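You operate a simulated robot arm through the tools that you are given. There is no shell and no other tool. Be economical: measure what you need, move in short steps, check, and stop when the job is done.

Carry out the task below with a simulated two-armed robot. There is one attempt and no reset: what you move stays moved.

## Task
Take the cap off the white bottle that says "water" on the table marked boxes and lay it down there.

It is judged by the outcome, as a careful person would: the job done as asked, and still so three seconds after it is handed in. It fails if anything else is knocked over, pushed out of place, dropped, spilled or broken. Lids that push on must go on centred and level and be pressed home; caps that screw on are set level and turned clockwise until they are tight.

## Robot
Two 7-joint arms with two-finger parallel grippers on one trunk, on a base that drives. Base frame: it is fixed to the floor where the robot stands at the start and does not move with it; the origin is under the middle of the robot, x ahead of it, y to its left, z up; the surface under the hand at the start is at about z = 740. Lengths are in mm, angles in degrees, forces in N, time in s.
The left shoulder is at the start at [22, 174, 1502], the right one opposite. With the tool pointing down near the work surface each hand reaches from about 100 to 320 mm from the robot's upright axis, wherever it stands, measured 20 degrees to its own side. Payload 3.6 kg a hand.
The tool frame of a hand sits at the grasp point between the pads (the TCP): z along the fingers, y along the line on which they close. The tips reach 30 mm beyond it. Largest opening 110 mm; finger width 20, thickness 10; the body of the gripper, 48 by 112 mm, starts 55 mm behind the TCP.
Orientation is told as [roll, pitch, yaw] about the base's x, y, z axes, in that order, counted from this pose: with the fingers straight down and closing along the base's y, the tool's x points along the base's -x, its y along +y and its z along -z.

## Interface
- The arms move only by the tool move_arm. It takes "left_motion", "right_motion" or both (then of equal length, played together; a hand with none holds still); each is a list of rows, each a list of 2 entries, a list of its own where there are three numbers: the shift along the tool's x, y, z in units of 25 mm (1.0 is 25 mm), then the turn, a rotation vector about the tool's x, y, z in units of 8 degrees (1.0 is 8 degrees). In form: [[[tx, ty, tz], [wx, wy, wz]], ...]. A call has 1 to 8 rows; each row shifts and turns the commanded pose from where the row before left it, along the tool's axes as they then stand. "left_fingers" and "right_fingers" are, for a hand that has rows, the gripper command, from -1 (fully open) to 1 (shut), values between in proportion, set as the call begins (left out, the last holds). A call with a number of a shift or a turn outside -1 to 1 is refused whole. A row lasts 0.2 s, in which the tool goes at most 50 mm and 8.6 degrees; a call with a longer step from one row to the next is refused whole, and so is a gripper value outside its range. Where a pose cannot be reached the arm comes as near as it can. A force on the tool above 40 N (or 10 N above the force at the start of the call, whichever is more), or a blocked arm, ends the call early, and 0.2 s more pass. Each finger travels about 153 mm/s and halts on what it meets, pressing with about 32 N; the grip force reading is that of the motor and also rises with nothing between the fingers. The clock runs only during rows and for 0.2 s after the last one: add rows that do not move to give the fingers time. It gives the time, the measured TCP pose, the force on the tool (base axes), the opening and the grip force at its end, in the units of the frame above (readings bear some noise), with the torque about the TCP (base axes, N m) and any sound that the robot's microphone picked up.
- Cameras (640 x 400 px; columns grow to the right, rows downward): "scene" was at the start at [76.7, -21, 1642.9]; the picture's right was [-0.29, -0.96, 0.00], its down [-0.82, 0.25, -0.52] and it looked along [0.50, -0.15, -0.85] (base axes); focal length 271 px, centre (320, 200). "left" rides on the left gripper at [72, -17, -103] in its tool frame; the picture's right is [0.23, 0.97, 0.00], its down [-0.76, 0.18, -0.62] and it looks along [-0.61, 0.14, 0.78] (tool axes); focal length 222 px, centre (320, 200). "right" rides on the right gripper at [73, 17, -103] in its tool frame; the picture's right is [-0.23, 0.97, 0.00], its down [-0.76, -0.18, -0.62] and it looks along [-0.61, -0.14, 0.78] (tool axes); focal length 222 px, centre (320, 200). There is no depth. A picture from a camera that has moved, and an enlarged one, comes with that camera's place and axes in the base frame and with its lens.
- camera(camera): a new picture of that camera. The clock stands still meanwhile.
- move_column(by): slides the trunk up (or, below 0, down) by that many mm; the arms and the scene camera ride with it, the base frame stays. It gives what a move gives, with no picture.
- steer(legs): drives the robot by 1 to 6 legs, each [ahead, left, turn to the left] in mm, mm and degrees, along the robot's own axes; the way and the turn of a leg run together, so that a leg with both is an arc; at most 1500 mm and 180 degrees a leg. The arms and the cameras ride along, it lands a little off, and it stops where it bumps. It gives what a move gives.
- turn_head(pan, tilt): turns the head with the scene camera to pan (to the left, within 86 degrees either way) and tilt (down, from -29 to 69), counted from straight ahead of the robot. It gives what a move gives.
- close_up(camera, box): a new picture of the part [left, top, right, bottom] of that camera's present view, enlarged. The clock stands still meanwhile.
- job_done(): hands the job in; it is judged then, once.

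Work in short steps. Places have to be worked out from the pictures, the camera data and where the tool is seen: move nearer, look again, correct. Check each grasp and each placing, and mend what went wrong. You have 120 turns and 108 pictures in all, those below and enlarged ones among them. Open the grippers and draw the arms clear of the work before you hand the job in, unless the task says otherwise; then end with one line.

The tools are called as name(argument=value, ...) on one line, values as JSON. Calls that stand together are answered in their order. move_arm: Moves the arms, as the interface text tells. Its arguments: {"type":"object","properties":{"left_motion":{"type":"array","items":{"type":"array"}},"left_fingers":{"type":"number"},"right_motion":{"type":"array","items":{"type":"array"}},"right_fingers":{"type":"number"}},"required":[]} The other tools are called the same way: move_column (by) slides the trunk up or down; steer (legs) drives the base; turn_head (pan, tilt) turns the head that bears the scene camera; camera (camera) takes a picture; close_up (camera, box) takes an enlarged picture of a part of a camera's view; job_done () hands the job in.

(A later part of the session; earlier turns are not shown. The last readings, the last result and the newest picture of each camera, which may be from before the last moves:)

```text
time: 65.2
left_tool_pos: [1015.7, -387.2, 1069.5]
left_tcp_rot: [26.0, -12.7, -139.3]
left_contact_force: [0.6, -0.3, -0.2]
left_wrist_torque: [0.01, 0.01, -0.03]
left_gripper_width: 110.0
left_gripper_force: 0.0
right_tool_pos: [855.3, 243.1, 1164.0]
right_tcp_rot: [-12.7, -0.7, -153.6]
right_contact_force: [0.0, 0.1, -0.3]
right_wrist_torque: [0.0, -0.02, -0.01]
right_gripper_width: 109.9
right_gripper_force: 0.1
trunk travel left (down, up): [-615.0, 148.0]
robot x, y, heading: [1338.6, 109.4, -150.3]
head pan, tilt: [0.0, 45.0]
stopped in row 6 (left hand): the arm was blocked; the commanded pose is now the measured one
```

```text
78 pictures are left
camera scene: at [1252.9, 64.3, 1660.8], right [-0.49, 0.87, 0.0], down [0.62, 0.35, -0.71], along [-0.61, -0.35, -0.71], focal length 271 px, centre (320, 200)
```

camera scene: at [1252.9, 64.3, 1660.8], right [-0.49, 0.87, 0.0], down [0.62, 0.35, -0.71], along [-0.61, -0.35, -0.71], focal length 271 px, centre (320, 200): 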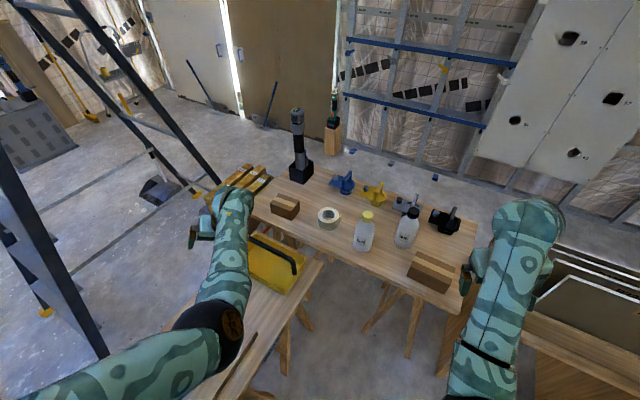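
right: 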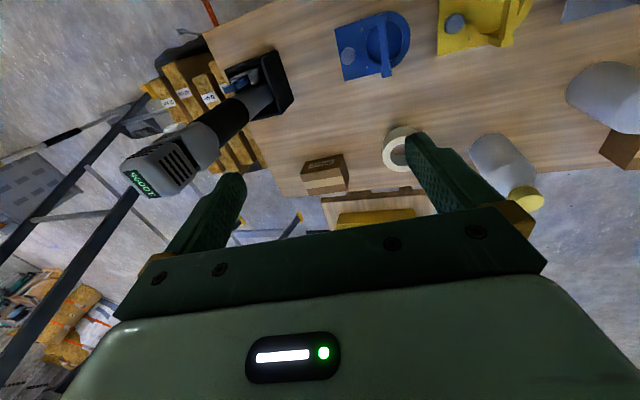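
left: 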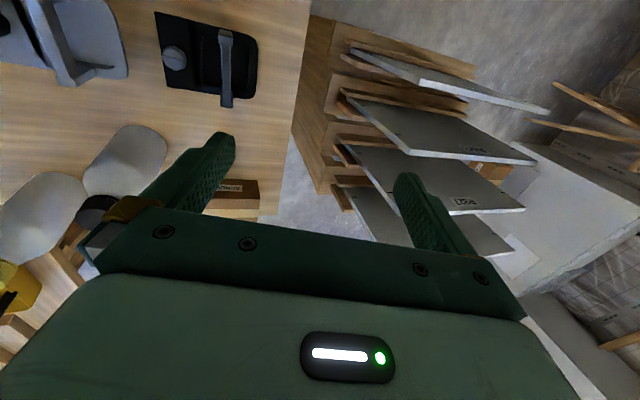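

I think turning the hand the other way (yaw +) will swing the elbow back outward, since the earlier yaw − swung it in. Trying that.

move_arm(left_motion=[[[-0.5, 0.5, 0], [0, 0, -1]], [[-0.5, 0.5, 0], [0, 0, -1]], [[-0.5, 0.5, 0], [0, 0, -1]], [[0, 0, 0], [0, 0, -1]], [[0, 0, 0], [0, 0, -1]], [[0, 0, 0], [0, 0, -1]], [[0, 0, 0], [0, 0, -1]], [[0, 0, 0], [0, 0, -1]]])

camera(camera="scene")

```text
time: 67.0
left_tool_pos: [1018.8, -429.2, 1090.6]
left_tcp_rot: [-0.6, -28.4, -72.4]
left_contact_force: [-0.1, 0.0, -0.5]
left_wrist_torque: [0.02, 0.0, -0.02]
left_gripper_width: 109.9
left_gripper_force: 0.1
right_tool_pos: [854.5, 241.6, 1163.8]
right_tcp_rot: [-12.7, -0.7, -153.6]
right_contact_force: [-0.8, -0.5, 0.8]
right_wrist_torque: [0.01, -0.01, 0.01]
right_gripper_width: 110.0
right_gripper_force: 0.1
trunk travel left (down, up): [-615.0, 148.0]
robot x, y, heading: [1333.7, 111.4, -150.3]
head pan, tilt: [0.0, 45.0]
```

```text
77 pictures are left
camera scene: at [1252.9, 64.4, 1660.8], right [-0.49, 0.87, 0.0], down [0.62, 0.35, -0.71], along [-0.61, -0.35, -0.71], focal length 271 px, centre (320, 200)
```

scene: 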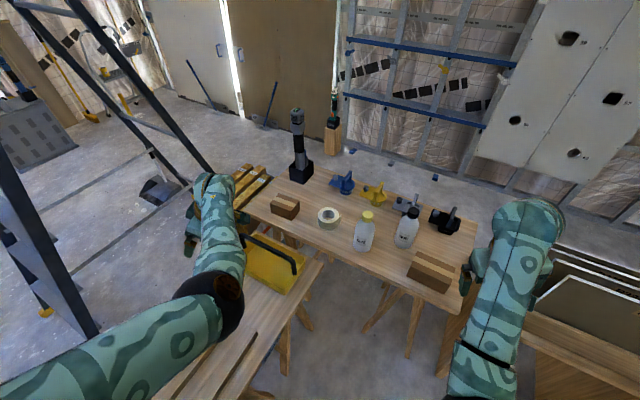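

The wrist turns freely but the elbow stays. I restore the yaw, level, and then lower the hand so the arm straightens — near extension the elbow direction matters little.

move_arm(left_motion=[[[0, 0, 0], [0, 0.9, 0]], [[0, 0, 0], [0, 0.9, 0]], [[0, 0, 0], [0, 0.9, 0]], [[0, 0, 0], [0, 0.85, 0]], [[0, 0, 0.5], [0, 0, 1]], [[0, 0, 0.5], [0, 0, 1]], [[0, 0, 0.5], [0, 0, 1]], [[0, 0, 0.5], [0, 0, 1]]])

move_arm(left_motion=[[[0, 0, 1], [0, 0, 1]], [[0, 0, 1], [0, 0, 1]], [[0, 0, 1], [0, 0, 1]], [[0, 0, 1], [0, 0, 1]], [[0, 0, 1], [0, 0, 1]], [[0, 0, 1], [0, 0, 0.7]]])

camera(camera="scene")

```text
time: 68.8
left_tool_pos: [1017.5, -429.5, 1040.2]
left_tcp_rot: [-0.3, -0.1, -104.9]
left_contact_force: [-0.5, 0.0, -0.9]
left_wrist_torque: [0.01, -0.02, 0.02]
left_gripper_width: 110.2
left_gripper_force: 0.1
right_tool_pos: [854.6, 242.3, 1162.8]
right_tcp_rot: [-12.6, -0.7, -153.6]
right_contact_force: [0.2, 0.5, -0.3]
right_wrist_torque: [0.04, 0.03, 0.01]
right_gripper_width: 110.1
right_gripper_force: 0.1
trunk travel left (down, up): [-615.0, 148.0]
robot x, y, heading: [1336.4, 113.0, -150.5]
head pan, tilt: [0.0, 45.0]
```

```text
time: 70.2
left_tool_pos: [1107.0, -408.2, 905.8]
left_tcp_rot: [-0.1, -0.6, -150.5]
left_contact_force: [-0.1, -1.3, -0.9]
left_wrist_torque: [0.0, -0.01, -0.02]
left_gripper_width: 109.9
left_gripper_force: 0.0
left hand out of reach, approached as far as the arm can: row 2, 3, 4, 5, 6
right_tool_pos: [855.1, 242.8, 1164.3]
right_tcp_rot: [-12.6, -0.7, -153.6]
right_contact_force: [0.6, 0.0, 0.1]
right_wrist_torque: [-0.03, 0.0, -0.02]
right_gripper_width: 109.9
right_gripper_force: 0.1
trunk travel left (down, up): [-615.0, 148.0]
robot x, y, heading: [1336.2, 113.8, -150.4]
head pan, tilt: [0.0, 45.0]
```

```text
76 pictures are left
camera scene: at [1253.8, 63.9, 1660.8], right [-0.49, 0.87, 0.0], down [0.61, 0.35, -0.71], along [-0.62, -0.35, -0.71], focal length 271 px, centre (320, 200)
```

scene: 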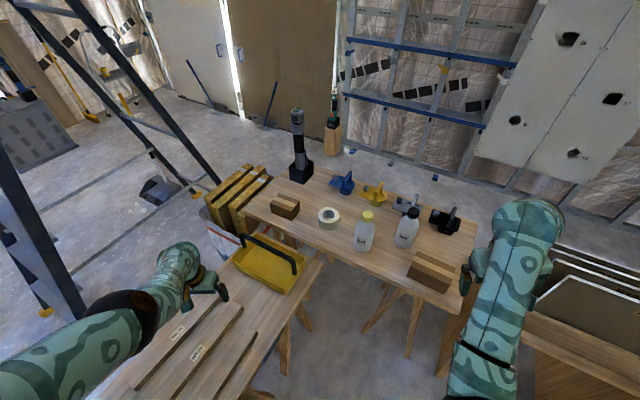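

The arm is now extended and the elbow has swung outward. From here I move inward, drawing back slightly.

move_arm(left_motion=[[[1, -0.6, -0.4], [0, 0, 0]], [[1, -0.8, -0.4], [0, 0, 0]], [[0.8, -0.8, -0.4], [0, 0, 0]], [[0.5, -0.8, -0.4], [0, 0, 0]], [[0.3, -0.8, 0], [0, 0, 0]], [[0.3, -0.8, 0], [0, 0, 0]], [[0, -0.8, 0], [0, 0, 0]], [[0, -0.8, 0], [0, 0, 0]]])

camera(camera="scene")

```text
time: 71.4
left_tool_pos: [1092.3, -418.7, 1037.6]
left_tcp_rot: [6.7, -12.6, -147.8]
left_contact_force: [-0.6, -0.3, 1.3]
left_wrist_torque: [-0.03, 0.01, 0.01]
left_gripper_width: 109.8
left_gripper_force: 0.1
right_tool_pos: [854.2, 243.2, 1162.5]
right_tcp_rot: [-12.6, -0.8, -153.7]
right_contact_force: [-1.5, 0.6, 0.4]
right_wrist_torque: [-0.02, -0.01, 0.01]
right_gripper_width: 110.1
right_gripper_force: 0.0
trunk travel left (down, up): [-615.0, 148.0]
robot x, y, heading: [1338.6, 108.3, -150.5]
head pan, tilt: [0.0, 45.0]
stopped in row 5 (left hand): the arm was blocked; the commanded pose is now the measured one
```

```text
75 pictures are left
camera scene: at [1251.4, 65.4, 1660.7], right [-0.49, 0.87, 0.0], down [0.62, 0.35, -0.71], along [-0.61, -0.35, -0.71], focal length 271 px, centre (320, 200)
```

scene: 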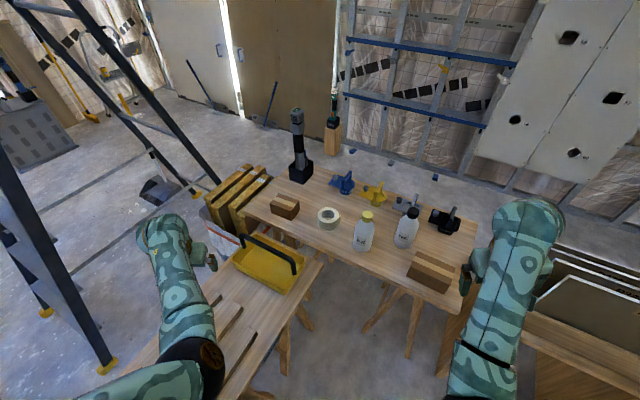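

The arm again went to an elbow-in posture and stopped. I look down at the left shoulder and elbow to understand what limits it.

turn_head(pan=35, tilt=69)

camera(camera="scene")

turn_head(pan=-35, tilt=69)

camera(camera="scene")

```text
time: 72.4
left_tool_pos: [1093.5, -418.2, 1037.5]
left_tcp_rot: [6.7, -12.6, -147.9]
left_contact_force: [0.1, -0.1, 0.1]
left_wrist_torque: [0.02, 0.03, -0.03]
left_gripper_width: 110.1
left_gripper_force: 0.1
right_tool_pos: [855.2, 243.0, 1163.8]
right_tcp_rot: [-12.5, -0.7, -153.7]
right_contact_force: [0.1, 0.0, -0.5]
right_wrist_torque: [0.0, -0.01, 0.01]
right_gripper_width: 110.1
right_gripper_force: 0.0
trunk travel left (down, up): [-615.0, 148.0]
robot x, y, heading: [1337.6, 110.3, -150.4]
head pan, tilt: [35.0, 68.8]
```

```text
74 pictures are left
camera scene: at [1299.5, 54.1, 1632.0], right [-0.9, 0.43, 0.0], down [0.4, 0.84, -0.36], along [-0.16, -0.33, -0.93], focal length 271 px, centre (320, 200)
```

scene: 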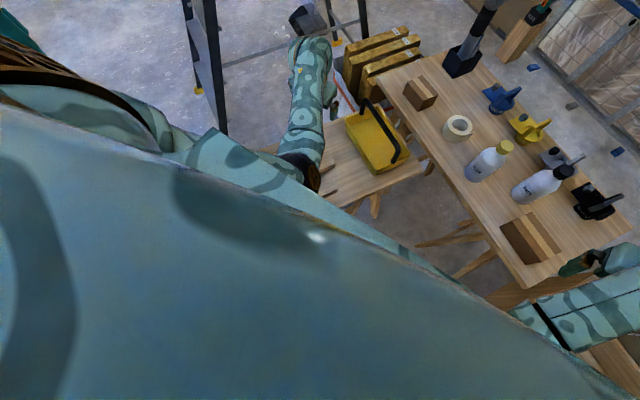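

```text
time: 73.8
left_tool_pos: [1094.3, -418.1, 1036.9]
left_tcp_rot: [6.7, -12.5, -148.0]
left_contact_force: [-0.3, -0.2, 0.8]
left_wrist_torque: [0.03, -0.02, 0.01]
left_gripper_width: 110.1
left_gripper_force: 0.0
right_tool_pos: [854.6, 242.6, 1164.8]
right_tcp_rot: [-12.6, -0.7, -153.6]
right_contact_force: [0.3, 0.4, 0.3]
right_wrist_torque: [-0.01, 0.03, 0.03]
right_gripper_width: 110.1
right_gripper_force: 0.1
trunk travel left (down, up): [-615.0, 148.0]
robot x, y, heading: [1339.5, 110.5, -150.6]
head pan, tilt: [-35.0, 68.8]
```

```text
73 pictures are left
camera scene: at [1268.2, 109.6, 1631.9], right [0.09, 1.0, 0.0], down [0.93, -0.09, -0.36], along [-0.36, 0.03, -0.93], focal length 271 px, centre (320, 200)
```

scene: 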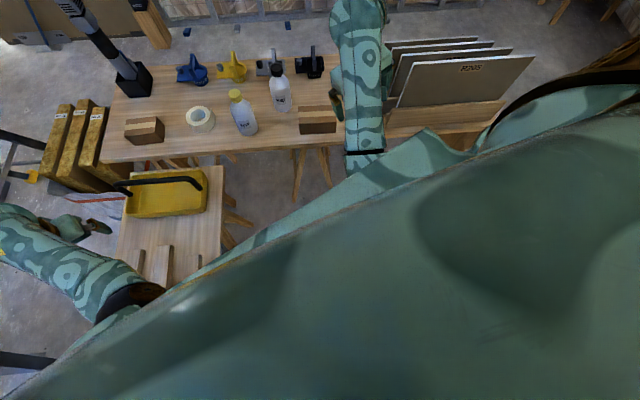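

The upper arm lies inward against the chest. I'll extend the hand again and keep turning yaw + past its limit, to drag the elbow outward.

move_arm(left_motion=[[[0, 0, 0.8], [0.8, 0.8, 0]], [[0, 0, 0.8], [0, 0.8, 0]], [[0, 0, 0.8], [0, 0, -1]], [[0, 0, 0.8], [0, 0, -1]], [[0, 0, 0], [0, 0, -1]], [[0, 0, 0], [0, 0, -1]], [[0, 0, 0], [0, 0, -1]], [[0, 0, 0], [0, 0, -1]]])

move_arm(left_motion=[[[0, 0, 0], [0, 0, -1]], [[0, 0, 0], [0, 0, -1]], [[0, 0, 0], [0, 0, -1]], [[0, 0, 0], [0, 0, -1]], [[0, 0, 0], [0, 0, -1]], [[0, 0, 0], [0, 0, -1]], [[0, 0, 0], [0, 0, -1]], [[0, 0, 0], [0, 0, -1]]])

turn_head(pan=15, tilt=60)

camera(camera="scene")

```text
refused: row 1 steps farther than a row can; nothing moved
```

```text
time: 75.8
left_tool_pos: [1113.3, -450.2, 1046.3]
left_tcp_rot: [-8.1, -14.0, -80.0]
left_contact_force: [0.5, -0.6, -0.3]
left_wrist_torque: [0.04, -0.02, 0.02]
left_gripper_width: 110.0
left_gripper_force: 0.1
right_tool_pos: [854.9, 243.3, 1164.2]
right_tcp_rot: [-12.6, -0.7, -153.8]
right_contact_force: [0.5, 0.9, -0.3]
right_wrist_torque: [-0.01, 0.01, -0.01]
right_gripper_width: 110.0
right_gripper_force: 0.0
trunk travel left (down, up): [-615.0, 148.0]
robot x, y, heading: [1334.9, 116.5, -150.2]
head pan, tilt: [-35.0, 68.8]
stopped in row 8 (left hand): the arm was blocked; the commanded pose is now the measured one
```

```text
time: 77.0
left_tool_pos: [1112.6, -449.9, 1044.1]
left_tcp_rot: [-7.9, -13.9, -80.2]
left_contact_force: [0.5, -0.5, 0.4]
left_wrist_torque: [0.0, -0.03, -0.02]
left_gripper_width: 110.2
left_gripper_force: 0.1
right_tool_pos: [855.9, 241.1, 1164.3]
right_tcp_rot: [-12.6, -0.8, -153.7]
right_contact_force: [0.0, 0.5, 0.7]
right_wrist_torque: [0.02, 0.0, 0.01]
right_gripper_width: 110.1
right_gripper_force: 0.0
trunk travel left (down, up): [-615.0, 148.0]
robot x, y, heading: [1338.7, 110.6, -150.4]
head pan, tilt: [15.0, 60.0]
```

```text
72 pictures are left
camera scene: at [1276.4, 57.6, 1641.3], right [-0.7, 0.71, 0.0], down [0.62, 0.61, -0.5], along [-0.36, -0.35, -0.87], focal length 271 px, centre (320, 200)
```

scene: 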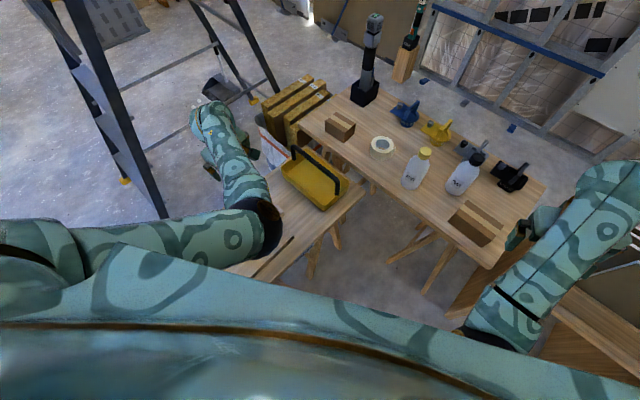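

The upper arm is raised across the chest. I restore the yaw and then roll the hand so its fingers point inward — a pose that an inward elbow can't do, which should drive the elbow out (and is what I want for holding the bottle).

move_arm(left_motion=[[[0, 0, 0], [0, 0, 1]], [[0, 0, 0], [0, 0, 1]], [[0, 0, 0], [0, 0, 1]], [[0, 0, 0], [0, 0, 1]], [[0, 0, 0], [0, 0, 1]], [[0, 0, 0], [0, 0, 1]], [[0, 0, 0], [0, 0, 1]], [[0, 0, 0], [0, 0, 0.8]]])

move_arm(left_motion=[[[-0.3, 0.5, 0.5], [1, 0, 0]], [[-0.3, 0.5, 0.5], [1, 0, 0]], [[-0.3, 0.5, 0.3], [1, 0, 0]], [[0, 0, 0], [1, 0, 0]], [[0, 0, 0], [1, 0, 0]], [[0, 0, 0], [1, 0, 0]], [[0, 0, 0], [1, 0, 0]], [[0, 0, 0], [1, 0, 0]]])

camera(camera="scene")

```text
time: 78.8
left_tool_pos: [1111.2, -445.4, 1044.4]
left_tcp_rot: [8.8, -13.2, -144.9]
left_contact_force: [0.1, 0.5, -0.3]
left_wrist_torque: [-0.03, -0.02, 0.03]
left_gripper_width: 110.2
left_gripper_force: 0.1
right_tool_pos: [855.1, 241.9, 1162.9]
right_tcp_rot: [-12.6, -0.8, -153.6]
right_contact_force: [0.0, -0.4, 0.4]
right_wrist_torque: [0.0, -0.01, -0.03]
right_gripper_width: 109.9
right_gripper_force: 0.1
trunk travel left (down, up): [-615.0, 148.0]
robot x, y, heading: [1342.5, 113.3, -150.4]
head pan, tilt: [15.0, 60.0]
```

```text
time: 80.6
left_tool_pos: [1205.7, -453.8, 1019.3]
left_tcp_rot: [-55.1, -13.3, -144.6]
left_contact_force: [1.0, 0.6, -0.3]
left_wrist_torque: [0.0, 0.01, 0.01]
left_gripper_width: 109.9
left_gripper_force: 0.1
left hand out of reach, approached as far as the arm can: row 6, 7, 8
right_tool_pos: [856.9, 241.2, 1164.3]
right_tcp_rot: [-12.7, -0.7, -153.6]
right_contact_force: [-0.2, -0.9, 0.4]
right_wrist_torque: [0.03, 0.02, 0.04]
right_gripper_width: 109.7
right_gripper_force: 0.1
trunk travel left (down, up): [-615.0, 148.0]
robot x, y, heading: [1336.2, 113.9, -150.7]
head pan, tilt: [15.0, 60.0]
```

```text
71 pictures are left
camera scene: at [1278.6, 56.1, 1641.4], right [-0.7, 0.71, 0.0], down [0.62, 0.61, -0.5], along [-0.36, -0.35, -0.87], focal length 271 px, centre (320, 200)
```

scene: 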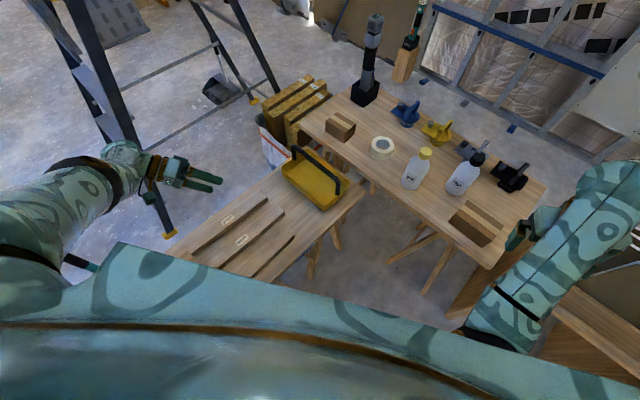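

The elbow is out now. Next I test the right arm (still in its original posture), levelling it and moving it down and inward over free floor.

move_arm(right_motion=[[[-0.4, 0.5, 1], [0, 0, 0]], [[-0.4, 0.5, 1], [0, 0, 0]], [[-0.4, 0.5, 1], [-0.4, 0, 0]], [[-0.4, 0.5, 1], [-0.4, 0, 0]], [[-0.4, 0.8, 0.5], [-0.4, 0, 0]], [[-0.4, 0.8, 0.5], [-0.4, 0, 0]], [[-0.4, 0.8, 0], [0, 0, 0]], [[-0.4, 0.8, 0], [0, 0, 0]]])

camera(camera="scene")

```text
time: 82.6
left_tool_pos: [1204.7, -451.6, 1020.8]
left_tcp_rot: [-55.0, -13.2, -144.7]
left_contact_force: [-1.0, 0.4, -0.6]
left_wrist_torque: [-0.02, -0.01, 0.01]
left_gripper_width: 110.0
left_gripper_force: 0.0
right_tool_pos: [806.0, 147.7, 1030.7]
right_tcp_rot: [-3.8, -1.1, -155.2]
right_contact_force: [0.6, 0.0, -0.2]
right_wrist_torque: [0.01, -0.01, -0.01]
right_gripper_width: 110.0
right_gripper_force: 0.0
trunk travel left (down, up): [-615.0, 148.0]
robot x, y, heading: [1338.9, 113.2, -150.1]
head pan, tilt: [15.0, 60.0]
stopped in row 8 (right hand): the arm was blocked; the commanded pose is now the measured one
```

```text
70 pictures are left
camera scene: at [1276.5, 57.7, 1641.3], right [-0.7, 0.71, 0.0], down [0.62, 0.61, -0.5], along [-0.36, -0.35, -0.87], focal length 271 px, centre (320, 200)
```

scene: 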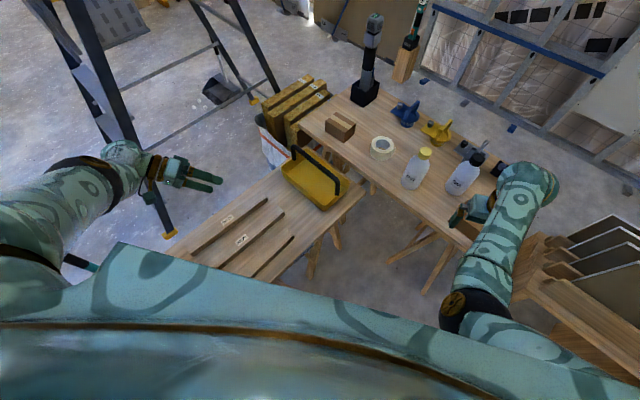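

The right elbow turned in too. I use the same remedy: roll the right fingers inward while moving out.

move_arm(right_motion=[[[0.2, -0.5, 0.2], [-1, 0, 0]], [[0.2, -0.5, 0.2], [-1, 0, 0]], [[0.2, -0.5, 0.2], [-1, 0, 0]], [[0.2, -0.3, 0], [-1, 0, 0]], [[0, 0, 0], [-1, 0, 0]], [[0, 0, 0], [-1, 0, 0]], [[0, 0, 0], [-1, 0, 0]], [[0, 0, 0], [-1, 0, 0]]])

camera(camera="scene")

```text
time: 84.4
left_tool_pos: [1203.7, -450.7, 1021.5]
left_tcp_rot: [-55.0, -13.3, -144.8]
left_contact_force: [0.1, 0.3, 0.3]
left_wrist_torque: [0.01, -0.01, 0.0]
left_gripper_width: 110.2
left_gripper_force: 0.0
right_tool_pos: [814.8, 199.0, 1008.2]
right_tcp_rot: [60.5, -1.1, -155.3]
right_contact_force: [-0.7, 0.2, 1.1]
right_wrist_torque: [0.01, -0.02, 0.01]
right_gripper_width: 110.0
right_gripper_force: 0.0
right hand out of reach, approached as far as the arm can: row 8
trunk travel left (down, up): [-615.0, 148.0]
robot x, y, heading: [1334.0, 114.6, -150.5]
head pan, tilt: [15.0, 60.0]
```

```text
69 pictures are left
camera scene: at [1275.8, 59.5, 1641.4], right [-0.7, 0.71, 0.0], down [0.62, 0.61, -0.5], along [-0.36, -0.35, -0.87], focal length 271 px, centre (320, 200)
```

scene: 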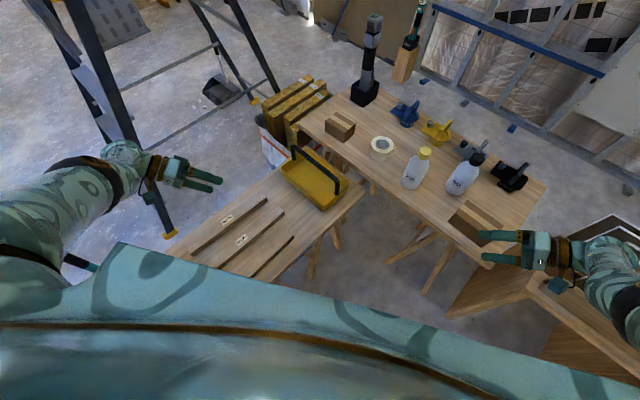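

Right elbow is out as well. Now I bring the right hand inward, and then level it gradually.

move_arm(right_motion=[[[0, 0.5, 0.87], [0, 0, 0]], [[0, 0.5, 0.87], [0, 0, 0]], [[0, 0.5, 0.87], [0, 0, 0]], [[0, 0.5, 0.87], [0, 0, 0]], [[0, 0.5, 0.87], [0.8, 0, 0]], [[0, 0.6, 0.8], [0.8, 0, 0]], [[0, 0.7, 0.7], [0.8, 0, 0]], [[0, 0.8, 0.6], [0.8, 0, 0]]])

camera(camera="scene")

```text
time: 86.3
left_tool_pos: [1204.9, -453.3, 1019.5]
left_tcp_rot: [-55.0, -13.2, -144.7]
left_contact_force: [0.4, 0.5, -1.0]
left_wrist_torque: [0.02, -0.01, -0.02]
left_gripper_width: 109.9
left_gripper_force: 0.0
right_tool_pos: [798.7, 26.0, 1087.3]
right_tcp_rot: [31.6, -11.7, -157.8]
right_contact_force: [1.0, 1.2, -0.6]
right_wrist_torque: [-0.02, 0.01, -0.01]
right_gripper_width: 110.1
right_gripper_force: 0.1
trunk travel left (down, up): [-615.0, 148.0]
robot x, y, heading: [1336.5, 111.6, -150.5]
head pan, tilt: [15.0, 60.0]
stopped in row 8 (right hand): the arm was blocked; the commanded pose is now the measured one
```

```text
68 pictures are left
camera scene: at [1276.7, 56.7, 1641.3], right [-0.7, 0.71, 0.0], down [0.62, 0.61, -0.5], along [-0.36, -0.35, -0.87], focal length 271 px, centre (320, 200)
```

scene: 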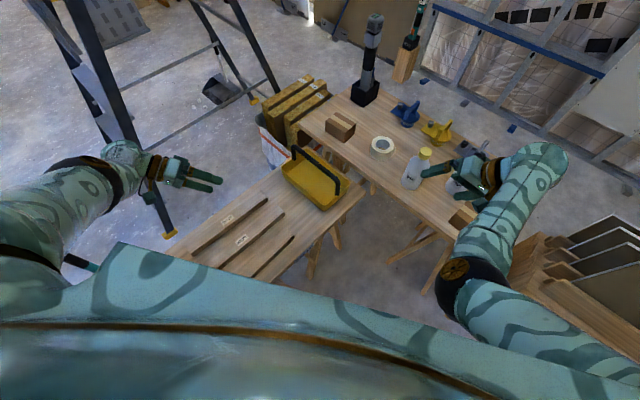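

Analysis: this arm works best nearly extended. I'll try unscrewing with the left hand alone, pressing down lightly so the bottle doesn't spin. First I turn the robot to face squarely back (heading 180), and level the left hand, low.

steer(legs=[[0, 0, -29.5]])

move_arm(left_motion=[[[0, 0, 0], [-1, 0, 0]], [[0, 0, 0], [-1, 0, 0]], [[0, 0, 0], [-1, 0, 0]], [[0, 0, 0.3], [-1, 0, 0]], [[0, 0, 0.3], [-1, 0, 0]], [[0, 0, 0.3], [-1, 0, 0]], [[0, 0, 0.3], [-0.9, 0, 0]], [[0, 0, 0.3], [0, 0.8, 0]]])

```text
time: 88.1
left_tool_pos: [943.8, -315.7, 1019.6]
left_tcp_rot: [-54.9, -13.2, -173.9]
left_contact_force: [0.6, -0.4, 0.5]
left_wrist_torque: [-0.01, -0.04, -0.04]
left_gripper_width: 109.6
left_gripper_force: 0.1
right_tool_pos: [825.6, 300.0, 1086.3]
right_tcp_rot: [31.5, -11.5, 173.0]
right_contact_force: [0.8, -0.5, 0.5]
right_wrist_torque: [-0.01, 0.0, 0.02]
right_gripper_width: 110.3
right_gripper_force: 0.1
trunk travel left (down, up): [-615.0, 148.0]
robot x, y, heading: [1330.7, 113.4, -179.7]
head pan, tilt: [15.0, 60.0]
```

```text
time: 89.9
left_tool_pos: [935.1, -307.5, 986.7]
left_tcp_rot: [0.3, -6.8, -174.0]
left_contact_force: [-0.3, 0.6, 0.9]
left_wrist_torque: [-0.02, -0.02, 0.04]
left_gripper_width: 110.1
left_gripper_force: 0.2
right_tool_pos: [825.6, 300.6, 1085.8]
right_tcp_rot: [31.4, -11.5, 173.0]
right_contact_force: [0.1, 0.0, 1.1]
right_wrist_torque: [0.01, 0.02, 0.02]
right_gripper_width: 110.1
right_gripper_force: 0.1
trunk travel left (down, up): [-615.0, 148.0]
robot x, y, heading: [1339.8, 110.6, -179.6]
head pan, tilt: [15.0, 60.0]
```

Levelled with the elbow sound. I extend forward first, then go inward.

move_arm(left_motion=[[[-1, 0, 0.4], [0, 0.8, 0]], [[-1, 0, 0.4], [0, 0, 0]], [[-1, 0, 0.4], [0, 0, 0]], [[-0.3, -0.8, 0], [0, 0, 0]], [[-0.3, -0.8, 0], [0, 0, 0]], [[-0.3, -0.8, 0], [0, 0, 0]], [[0, -0.8, 0], [0, 0, 0]], [[0, -0.8, 0], [0, 0, 0]]])

camera(camera="scene")

```text
time: 91.7
left_tool_pos: [836.6, -219.0, 963.2]
left_tcp_rot: [0.1, -0.5, -173.9]
left_contact_force: [0.2, 0.1, 0.5]
left_wrist_torque: [-0.02, -0.04, -0.02]
left_gripper_width: 109.6
left_gripper_force: 0.0
left hand out of reach, approached as far as the arm can: row 4, 6
right_tool_pos: [825.6, 302.3, 1085.4]
right_tcp_rot: [31.5, -11.6, 173.0]
right_contact_force: [-0.1, 0.8, 0.4]
right_wrist_torque: [0.0, 0.02, -0.03]
right_gripper_width: 109.9
right_gripper_force: 0.0
trunk travel left (down, up): [-615.0, 148.0]
robot x, y, heading: [1342.0, 107.9, -179.8]
head pan, tilt: [15.0, 60.0]
```

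```text
67 pictures are left
camera scene: at [1257.2, 93.5, 1641.3], right [-0.27, 0.96, 0.0], down [0.84, 0.23, -0.5], along [-0.48, -0.13, -0.87], focal length 271 px, centre (320, 200)
```

scene: 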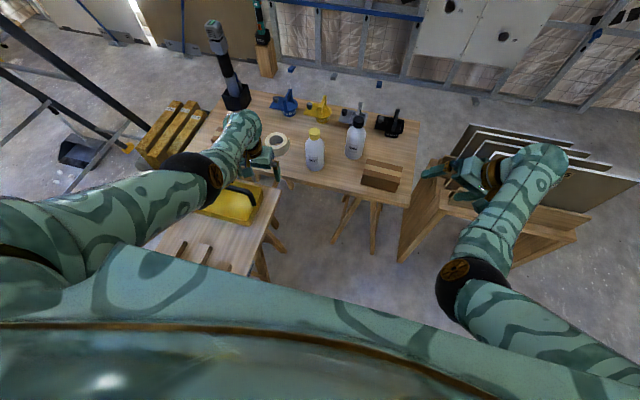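

Good: left hand level at 505 ahead, extended. I continue inward at this extension.

move_arm(left_motion=[[[-0.1, -0.7, 0], [0, 0, 0]], [[-0.1, -0.7, 0], [0, 0, 0]], [[-0.1, -0.7, 0], [0, 0, 0]], [[-0.1, -0.7, 0], [0, 0, 0]], [[-0.1, -0.7, 0], [0, 0, 0]], [[0, -0.7, 0], [0, 0, 0]], [[0, -0.7, 0], [0, 0, 0]]])

```text
time: 93.3
left_tool_pos: [821.0, -104.4, 967.3]
left_tcp_rot: [0.1, -0.6, -174.0]
left_contact_force: [1.0, 0.0, 0.6]
left_wrist_torque: [0.02, -0.02, 0.0]
left_gripper_width: 110.0
left_gripper_force: 0.0
left hand out of reach, approached as far as the arm can: row 4, 5, 7
right_tool_pos: [825.2, 302.3, 1086.0]
right_tcp_rot: [31.5, -11.7, 173.0]
right_contact_force: [1.4, 0.7, 0.6]
right_wrist_torque: [-0.02, 0.0, 0.01]
right_gripper_width: 109.7
right_gripper_force: 0.1
trunk travel left (down, up): [-615.0, 148.0]
robot x, y, heading: [1338.7, 111.0, -179.4]
head pan, tilt: [15.0, 60.0]
```

The left hand now points down at y≈-104, in line with the bottle. Now I measure the bottle precisely from the scene and left cameras.

turn_head(pan=15, tilt=45)

close_up(camera="scene", box=[264, 140, 392, 220])

camera(camera="left")

```text
time: 94.1
left_tool_pos: [820.3, -105.8, 966.9]
left_tcp_rot: [0.2, -0.4, -173.9]
left_contact_force: [-0.3, 0.8, 0.0]
left_wrist_torque: [0.0, -0.03, 0.01]
left_gripper_width: 110.0
left_gripper_force: 0.0
right_tool_pos: [825.2, 301.6, 1086.1]
right_tcp_rot: [31.4, -11.6, 172.9]
right_contact_force: [0.0, -0.3, 0.5]
right_wrist_torque: [0.04, -0.02, 0.02]
right_gripper_width: 110.2
right_gripper_force: 0.1
trunk travel left (down, up): [-615.0, 148.0]
robot x, y, heading: [1336.3, 114.9, -179.5]
head pan, tilt: [15.0, 45.0]
```

```text
5.00 times, centred on (328, 180) of scene
camera zoom: at [1243.4, 89.1, 1660.7], right [-0.27, 0.96, 0.0], down [0.68, 0.19, -0.71], along [-0.68, -0.19, -0.71], focal length 1355 px, centre (280, 300)
```

zoom: 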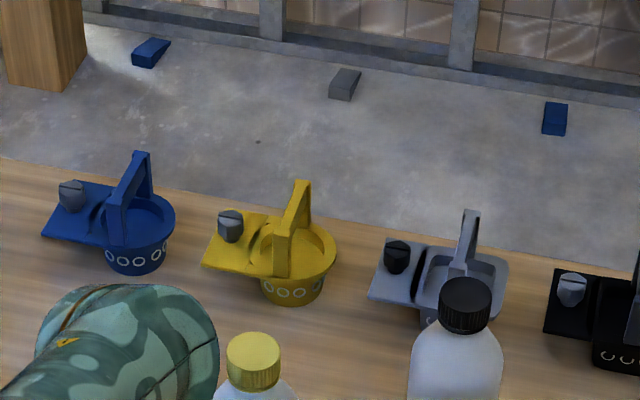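

```text
65 pictures are left
camera left: at [892.2, -80.4, 1069.4], right [0.33, -0.94, 0.0], down [-0.73, -0.25, 0.63], along [-0.59, -0.21, -0.78], focal length 222 px, centre (320, 200)
```

left: 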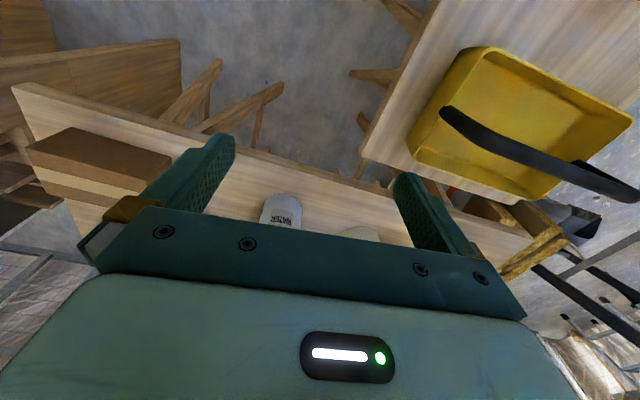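

Bottle cap top estimated at (595,-108, z≈925), Ø≈38. I raise the trunk 60 for clearance and drive ahead 215.

move_column(by=60)

steer(legs=[[215, 0, 0]])

camera(camera="left")

turn_head(pan=20, tilt=55)

camera(camera="scene")

```text
time: 95.1
left_tool_pos: [821.4, -106.4, 1028.6]
left_tcp_rot: [0.2, -0.6, -173.9]
left_contact_force: [0.5, 0.4, -0.9]
left_wrist_torque: [0.01, 0.02, 0.0]
left_gripper_width: 110.0
left_gripper_force: 0.0
right_tool_pos: [826.3, 300.6, 1145.8]
right_tcp_rot: [31.6, -11.6, 173.1]
right_contact_force: [-0.4, -0.6, -0.3]
right_wrist_torque: [-0.03, -0.04, 0.01]
right_gripper_width: 109.9
right_gripper_force: 0.1
trunk travel left (down, up): [-675.0, 88.0]
robot x, y, heading: [1336.7, 110.6, -179.6]
head pan, tilt: [15.0, 45.0]
```

```text
time: 96.8
left_tool_pos: [603.3, -107.9, 1027.2]
left_tcp_rot: [0.2, -0.5, -173.9]
left_contact_force: [0.1, 0.0, 0.2]
left_wrist_torque: [-0.01, 0.02, 0.01]
left_gripper_width: 109.6
left_gripper_force: 0.1
right_tool_pos: [607.2, 300.0, 1147.0]
right_tcp_rot: [31.5, -11.6, 173.0]
right_contact_force: [0.9, 0.5, -0.4]
right_wrist_torque: [0.02, 0.03, 0.01]
right_gripper_width: 109.8
right_gripper_force: 0.1
trunk travel left (down, up): [-675.0, 88.0]
robot x, y, heading: [1117.6, 109.8, -179.7]
head pan, tilt: [15.0, 45.0]
```

```text
64 pictures are left
camera left: at [674.5, -82.4, 1130.2], right [0.33, -0.94, 0.0], down [-0.73, -0.26, 0.63], along [-0.59, -0.21, -0.78], focal length 222 px, centre (320, 200)
```

left: 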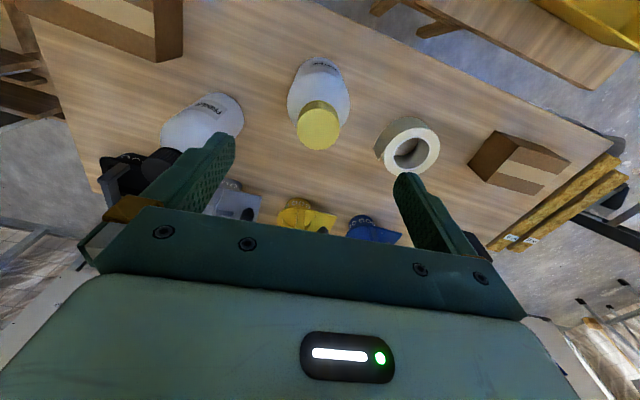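

```text
time: 97.5
left_tool_pos: [602.1, -108.0, 1026.4]
left_tcp_rot: [0.3, -0.3, -173.9]
left_contact_force: [-0.8, 0.0, 0.0]
left_wrist_torque: [0.03, 0.01, 0.03]
left_gripper_width: 110.2
left_gripper_force: 0.1
right_tool_pos: [606.6, 299.1, 1145.4]
right_tcp_rot: [31.5, -11.6, 173.2]
right_contact_force: [-0.8, 0.1, 0.3]
right_wrist_torque: [-0.01, 0.03, -0.02]
right_gripper_width: 109.9
right_gripper_force: 0.0
trunk travel left (down, up): [-675.0, 88.0]
robot x, y, heading: [1122.2, 112.5, -179.6]
head pan, tilt: [20.0, 55.0]
```

```text
63 pictures are left
camera scene: at [1037.0, 84.2, 1707.4], right [-0.35, 0.94, 0.0], down [0.77, 0.29, -0.57], along [-0.54, -0.2, -0.82], focal length 271 px, centre (320, 200)
```

scene: 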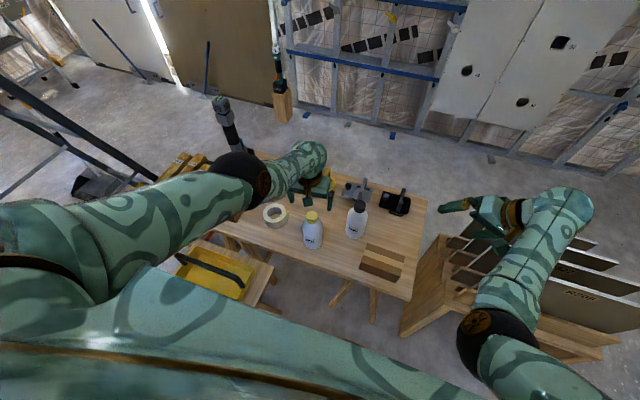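

The cap lies almost under the hand: TCP (602,-108), cap ≈(598,-109). I now turn the hand clockwise (yaw −) to gain a full unscrewing stroke.

move_arm(left_motion=[[[0, 0, 0], [0, 0, 1]], [[0, 0, 0], [0, 0, 1]], [[0, 0, 0], [0, 0, 1]], [[0, 0, 0], [0, 0, 1]], [[0, 0, 0], [0, 0, 1]], [[0, 0, 0], [0, 0, 1]], [[0, 0, 0], [0, 0, 1]]])

```text
time: 99.1
left_tool_pos: [604.1, -108.6, 1026.4]
left_tcp_rot: [0.5, 0.0, 129.9]
left_contact_force: [0.3, -0.5, 0.0]
left_wrist_torque: [0.05, 0.03, -0.03]
left_gripper_width: 109.9
left_gripper_force: 0.0
right_tool_pos: [607.3, 299.8, 1145.8]
right_tcp_rot: [31.5, -11.6, 173.1]
right_contact_force: [0.1, 0.1, 0.4]
right_wrist_torque: [-0.01, -0.02, -0.02]
right_gripper_width: 110.0
right_gripper_force: 0.0
trunk travel left (down, up): [-675.0, 88.0]
robot x, y, heading: [1115.7, 108.6, -179.7]
head pan, tilt: [20.0, 55.0]
```

Turned cleanly. I lower the trunk 55 (tips about 12 above the cap) and look with the left camera.

move_column(by=-55)

camera(camera="left")

close_up(camera="scene", box=[264, 160, 392, 240])

```text
time: 100.0
left_tool_pos: [604.0, -108.2, 973.4]
left_tcp_rot: [0.5, -0.1, 130.2]
left_contact_force: [0.6, -0.4, -1.4]
left_wrist_torque: [0.06, -0.01, -0.01]
left_gripper_width: 110.1
left_gripper_force: 0.0
right_tool_pos: [607.9, 299.0, 1091.4]
right_tcp_rot: [31.6, -11.7, 173.1]
right_contact_force: [0.4, -0.8, 0.7]
right_wrist_torque: [0.0, -0.04, 0.01]
right_gripper_width: 110.1
right_gripper_force: 0.2
trunk travel left (down, up): [-620.0, 143.0]
robot x, y, heading: [1118.1, 110.9, -179.6]
head pan, tilt: [20.0, 55.0]
```

```text
62 pictures are left
camera left: at [664.0, -151.2, 1075.8], right [-0.6, -0.8, 0.01], down [-0.62, 0.47, 0.63], along [-0.51, 0.37, -0.78], focal length 222 px, centre (320, 200)
```

left: 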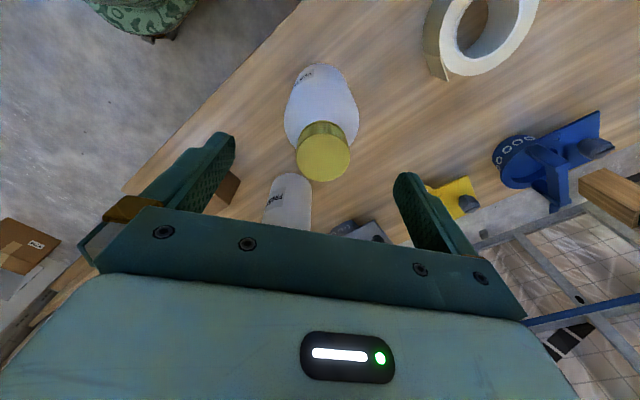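

```text
5.00 times, centred on (328, 200) of scene
camera zoom: at [1036.9, 84.4, 1652.5], right [-0.35, 0.94, 0.0], down [0.77, 0.29, -0.57], along [-0.54, -0.2, -0.82], focal length 1355 px, centre (280, 200)
```

zoom: 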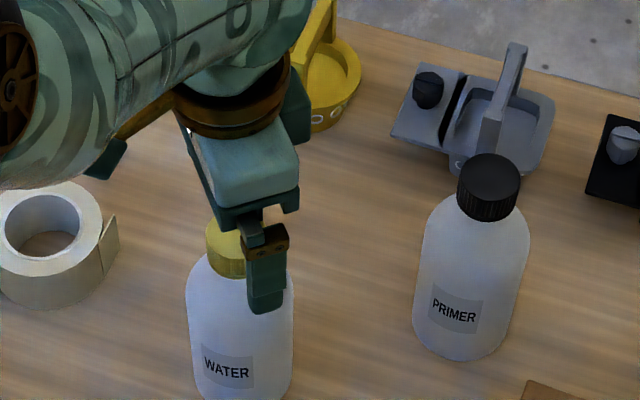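

Two left-camera views intersect at cap top ≈(603,-109,935) — right below the TCP. I lower 37 so the finger tips surround the cap.

move_column(by=-37)

camera(camera="left")

close_up(camera="scene", box=[264, 160, 392, 240])

```text
time: 100.8
left_tool_pos: [603.4, -108.6, 935.1]
left_tcp_rot: [0.6, -0.1, 130.2]
left_contact_force: [-0.7, -0.2, -0.5]
left_wrist_torque: [0.03, 0.01, 0.0]
left_gripper_width: 110.0
left_gripper_force: 0.0
right_tool_pos: [607.9, 299.2, 1053.0]
right_tcp_rot: [31.6, -11.6, 173.1]
right_contact_force: [0.0, -0.1, 0.7]
right_wrist_torque: [-0.02, 0.04, -0.02]
right_gripper_width: 110.4
right_gripper_force: 0.1
trunk travel left (down, up): [-583.0, 180.0]
robot x, y, heading: [1115.6, 110.5, -179.6]
head pan, tilt: [20.0, 55.0]
```

```text
60 pictures are left
camera left: at [663.6, -151.2, 1038.7], right [-0.6, -0.8, 0.01], down [-0.62, 0.47, 0.63], along [-0.51, 0.37, -0.78], focal length 222 px, centre (320, 200)
```

left: 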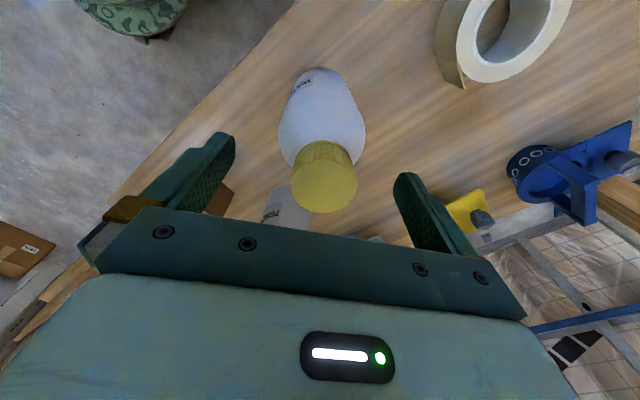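

```text
5.00 times, centred on (328, 200) of scene
camera zoom: at [1035.1, 84.4, 1615.3], right [-0.35, 0.94, 0.0], down [0.77, 0.29, -0.57], along [-0.54, -0.2, -0.82], focal length 1355 px, centre (280, 200)
```

zoom: 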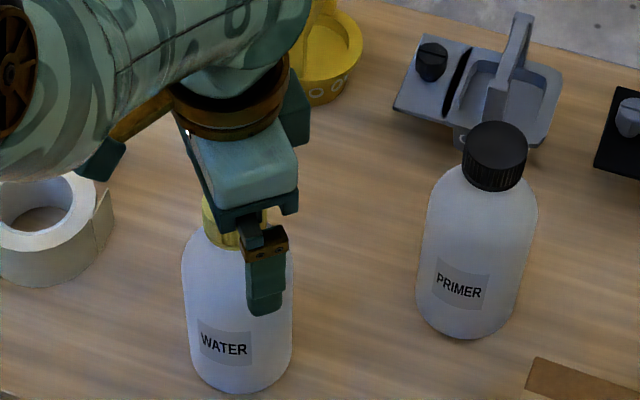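

Cap top refined to ≈(598.5,-107,928). I correct a few mm and close the fingers on the cap.

move_arm(left_motion=[[[-0.17, 0.12, 0.1], [0, 0, 0]], [[0, 0, 0], [0, 0, 0]]])

move_arm(left_motion=[[[0, 0, 0], [0, 0, 0]], [[0, 0, 0], [0, 0, 0]], [[0, 0, 0], [0, 0, 0]], [[0, 0, 0], [0, 0, 0]]], left_fingers=1)

camera(camera="left")

```text
time: 101.4
left_tool_pos: [603.4, -107.5, 936.1]
left_tcp_rot: [0.3, -0.1, 130.1]
left_contact_force: [-0.5, 0.3, -0.4]
left_wrist_torque: [-0.02, 0.0, -0.01]
left_gripper_width: 109.8
left_gripper_force: 0.1
left hand out of reach, approached as far as the arm can: row 1
right_tool_pos: [608.3, 298.4, 1053.8]
right_tcp_rot: [31.6, -11.6, 173.1]
right_contact_force: [-0.2, 0.4, -0.3]
right_wrist_torque: [0.01, -0.02, 0.02]
right_gripper_width: 109.8
right_gripper_force: 0.1
trunk travel left (down, up): [-583.0, 180.0]
robot x, y, heading: [1116.5, 113.3, -179.9]
head pan, tilt: [20.0, 55.0]
```

```text
time: 102.4
left_tool_pos: [603.5, -108.1, 936.1]
left_tcp_rot: [0.3, -0.1, 130.1]
left_contact_force: [-1.1, -0.6, -0.3]
left_wrist_torque: [0.01, 0.02, -0.03]
left_gripper_width: 38.0
left_gripper_force: 32.4
right_tool_pos: [607.2, 297.9, 1053.5]
right_tcp_rot: [31.5, -11.6, 173.1]
right_contact_force: [0.1, 0.1, 0.3]
right_wrist_torque: [-0.02, -0.01, -0.02]
right_gripper_width: 110.3
right_gripper_force: 0.0
trunk travel left (down, up): [-583.0, 180.0]
robot x, y, heading: [1118.3, 112.4, -179.7]
head pan, tilt: [20.0, 55.0]
```

```text
58 pictures are left
camera left: at [663.4, -151.5, 1038.4], right [-0.6, -0.8, 0.01], down [-0.62, 0.47, 0.63], along [-0.5, 0.37, -0.78], focal length 222 px, centre (320, 200)
```

left: 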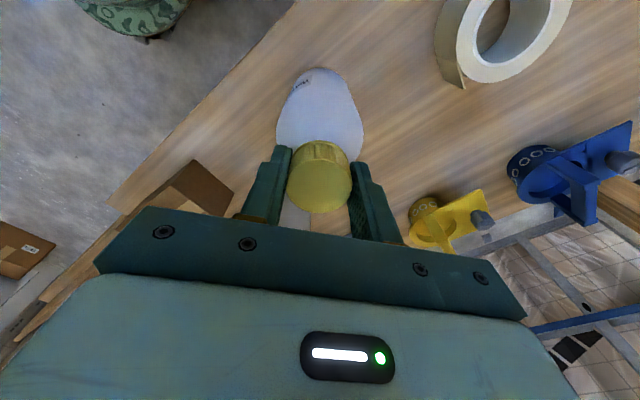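

The cap is gripped (38 mm). I try turning counter-clockwise 24° and check torque and the label's direction.

move_arm(left_motion=[[[0, 0, 0], [0, 0, -0.75]], [[0, 0, 0], [0, 0, -0.75]], [[0, 0, 0], [0, 0, -0.75]], [[0, 0, 0], [0, 0, -0.75]]])

close_up(camera="scene", box=[264, 160, 392, 240])

```text
time: 103.4
left_tool_pos: [603.8, -107.6, 935.6]
left_tcp_rot: [0.3, -0.3, 154.2]
left_contact_force: [2.0, -0.1, 0.3]
left_wrist_torque: [-0.06, -0.27, -0.01]
left_gripper_width: 38.1
left_gripper_force: 31.9
right_tool_pos: [608.9, 298.8, 1054.0]
right_tcp_rot: [31.5, -11.5, 173.1]
right_contact_force: [-0.4, -0.4, -0.1]
right_wrist_torque: [-0.03, -0.04, 0.0]
right_gripper_width: 110.2
right_gripper_force: 0.1
trunk travel left (down, up): [-583.0, 180.0]
robot x, y, heading: [1114.3, 108.7, -179.6]
head pan, tilt: [20.0, 55.0]
```

```text
5.00 times, centred on (328, 200) of scene
camera zoom: at [1035.0, 84.1, 1615.3], right [-0.35, 0.94, 0.0], down [0.77, 0.29, -0.57], along [-0.54, -0.2, -0.82], focal length 1355 px, centre (280, 200)
```

zoom: 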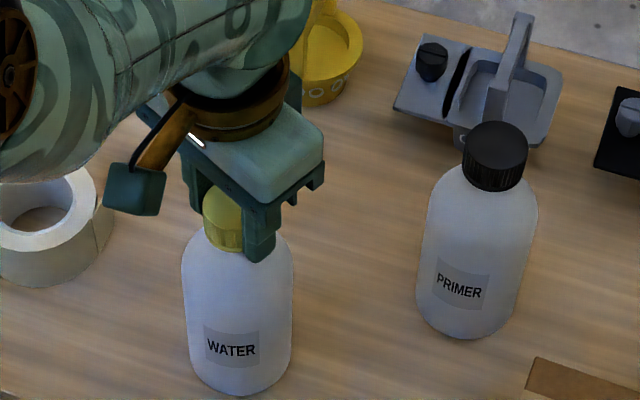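

The bottle turned only about 9° of the 24°, so the cap is loosening. I press down slightly via the trunk to hold the bottle still.

move_column(by=-3)

move_arm(left_motion=[[[0, 0, 0], [0, 0, -0.75]], [[0, 0, 0], [0, 0, -0.75]], [[0, 0, 0], [0, 0, -0.75]], [[0, 0, 0], [0, 0, -0.75]], [[0, 0, 0], [0, 0, -0.75]], [[0, 0, 0], [0, 0, -0.75]]])

close_up(camera="scene", box=[264, 160, 392, 240])

```text
time: 104.0
left_tool_pos: [602.2, -107.9, 934.2]
left_tcp_rot: [0.6, -0.5, 154.0]
left_contact_force: [2.6, -3.9, 24.1]
left_wrist_torque: [0.11, -0.46, -0.03]
left_gripper_width: 38.4
left_gripper_force: 32.2
right_tool_pos: [609.3, 299.6, 1051.4]
right_tcp_rot: [31.7, -11.6, 173.1]
right_contact_force: [-0.1, 0.5, -0.1]
right_wrist_torque: [-0.01, -0.02, 0.01]
right_gripper_width: 110.3
right_gripper_force: 0.0
trunk travel left (down, up): [-580.0, 183.0]
robot x, y, heading: [1118.6, 111.5, -179.7]
head pan, tilt: [20.0, 55.0]
```

```text
time: 105.4
left_tool_pos: [604.1, -105.5, 934.2]
left_tcp_rot: [0.1, -0.7, -169.8]
left_contact_force: [2.9, 4.1, 32.1]
left_wrist_torque: [0.08, 0.05, -0.07]
left_gripper_width: 38.3
left_gripper_force: 32.1
right_tool_pos: [609.4, 300.7, 1052.1]
right_tcp_rot: [31.7, -11.8, 173.1]
right_contact_force: [-0.1, -0.2, 0.3]
right_wrist_torque: [-0.01, -0.02, 0.02]
right_gripper_width: 110.0
right_gripper_force: 0.0
trunk travel left (down, up): [-580.0, 183.0]
robot x, y, heading: [1119.5, 112.7, -179.6]
head pan, tilt: [20.0, 55.0]
```

```text
5.00 times, centred on (328, 200) of scene
camera zoom: at [1038.3, 86.4, 1612.6], right [-0.35, 0.94, 0.0], down [0.77, 0.28, -0.58], along [-0.54, -0.2, -0.82], focal length 1355 px, centre (280, 200)
```

zoom: 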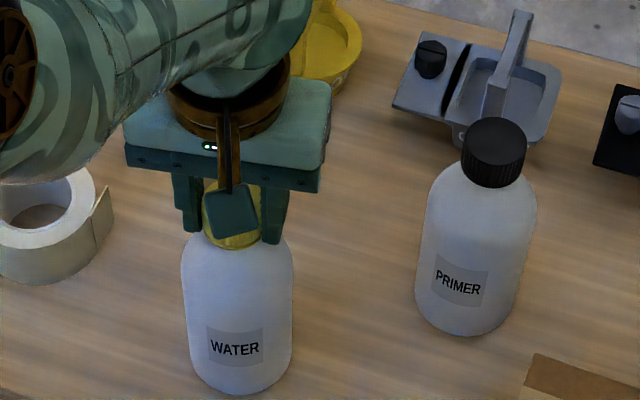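

Pressing works: the bottle stayed put while the cap turned 36°. I continue the stroke.

move_arm(left_motion=[[[0, 0, 0], [0, 0, -0.75]], [[0, 0, 0], [0, 0, -0.75]], [[0, 0, 0], [0, 0, -0.75]], [[0, 0, 0], [0, 0, -0.75]], [[0, 0, 0], [0, 0, -0.75]], [[0, 0, 0], [0, 0, -0.75]], [[0, 0, 0], [0, 0, -0.75]], [[0, 0, 0], [0, 0, -0.75]]])

close_up(camera="scene", box=[264, 160, 392, 240])

```text
time: 107.2
left_tool_pos: [604.5, -107.3, 933.9]
left_tcp_rot: [-0.4, -0.6, -121.9]
left_contact_force: [-3.7, 6.6, 31.0]
left_wrist_torque: [0.15, 0.2, -0.01]
left_gripper_width: 38.0
left_gripper_force: 31.6
right_tool_pos: [610.6, 299.7, 1052.2]
right_tcp_rot: [31.6, -11.7, 173.2]
right_contact_force: [-0.8, -1.0, 0.4]
right_wrist_torque: [0.0, 0.02, 0.01]
right_gripper_width: 110.1
right_gripper_force: 0.0
trunk travel left (down, up): [-580.0, 183.0]
robot x, y, heading: [1119.3, 110.2, -179.5]
head pan, tilt: [20.0, 55.0]
```

```text
5.00 times, centred on (328, 200) of scene
camera zoom: at [1037.1, 86.8, 1612.5], right [-0.35, 0.94, 0.0], down [0.77, 0.28, -0.58], along [-0.54, -0.2, -0.82], focal length 1355 px, centre (280, 200)
```

zoom: 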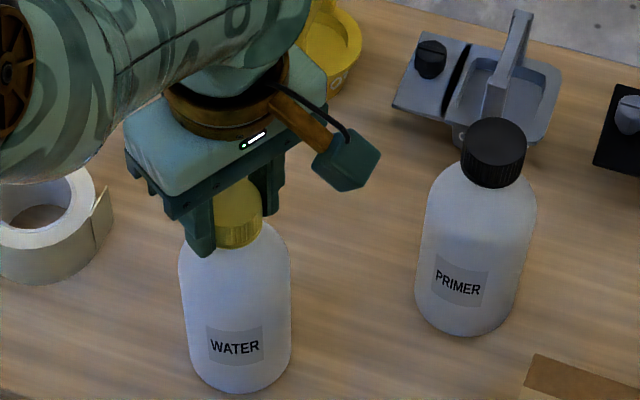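

The bottle stays still. I continue 32° more to finish this stroke.

move_arm(left_motion=[[[0, 0, 0], [0, 0, -0.75]], [[0, 0, 0], [0, 0, -0.75]], [[0, 0, 0], [0, 0, -0.75]], [[0, 0, 0], [0, 0, -0.75]]])

camera(camera="left")

```text
time: 108.2
left_tool_pos: [602.2, -106.7, 933.3]
left_tcp_rot: [-0.6, -0.4, -97.8]
left_contact_force: [-4.7, 4.2, 29.9]
left_wrist_torque: [0.01, 0.14, -0.05]
left_gripper_width: 38.0
left_gripper_force: 32.1
right_tool_pos: [609.6, 300.9, 1052.7]
right_tcp_rot: [31.6, -11.6, 173.1]
right_contact_force: [0.1, 0.1, 0.1]
right_wrist_torque: [0.01, 0.03, 0.01]
right_gripper_width: 110.0
right_gripper_force: 0.2
trunk travel left (down, up): [-580.0, 183.0]
robot x, y, heading: [1120.3, 110.3, -179.4]
head pan, tilt: [20.0, 55.0]
```

```text
54 pictures are left
camera left: at [597.5, -31.5, 1037.2], right [1.0, 0.09, -0.01], down [0.08, -0.78, 0.63], along [0.05, -0.62, -0.78], focal length 222 px, centre (320, 200)
```

left: 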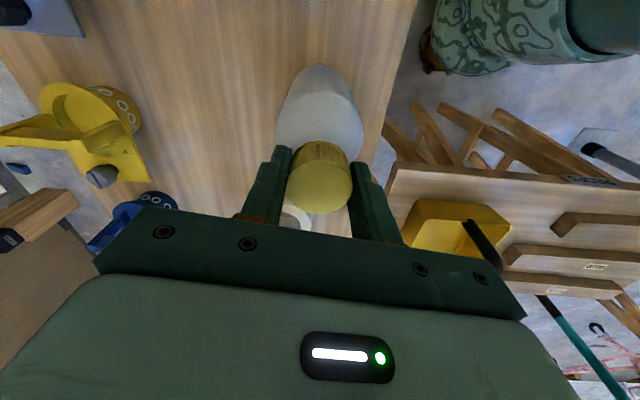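

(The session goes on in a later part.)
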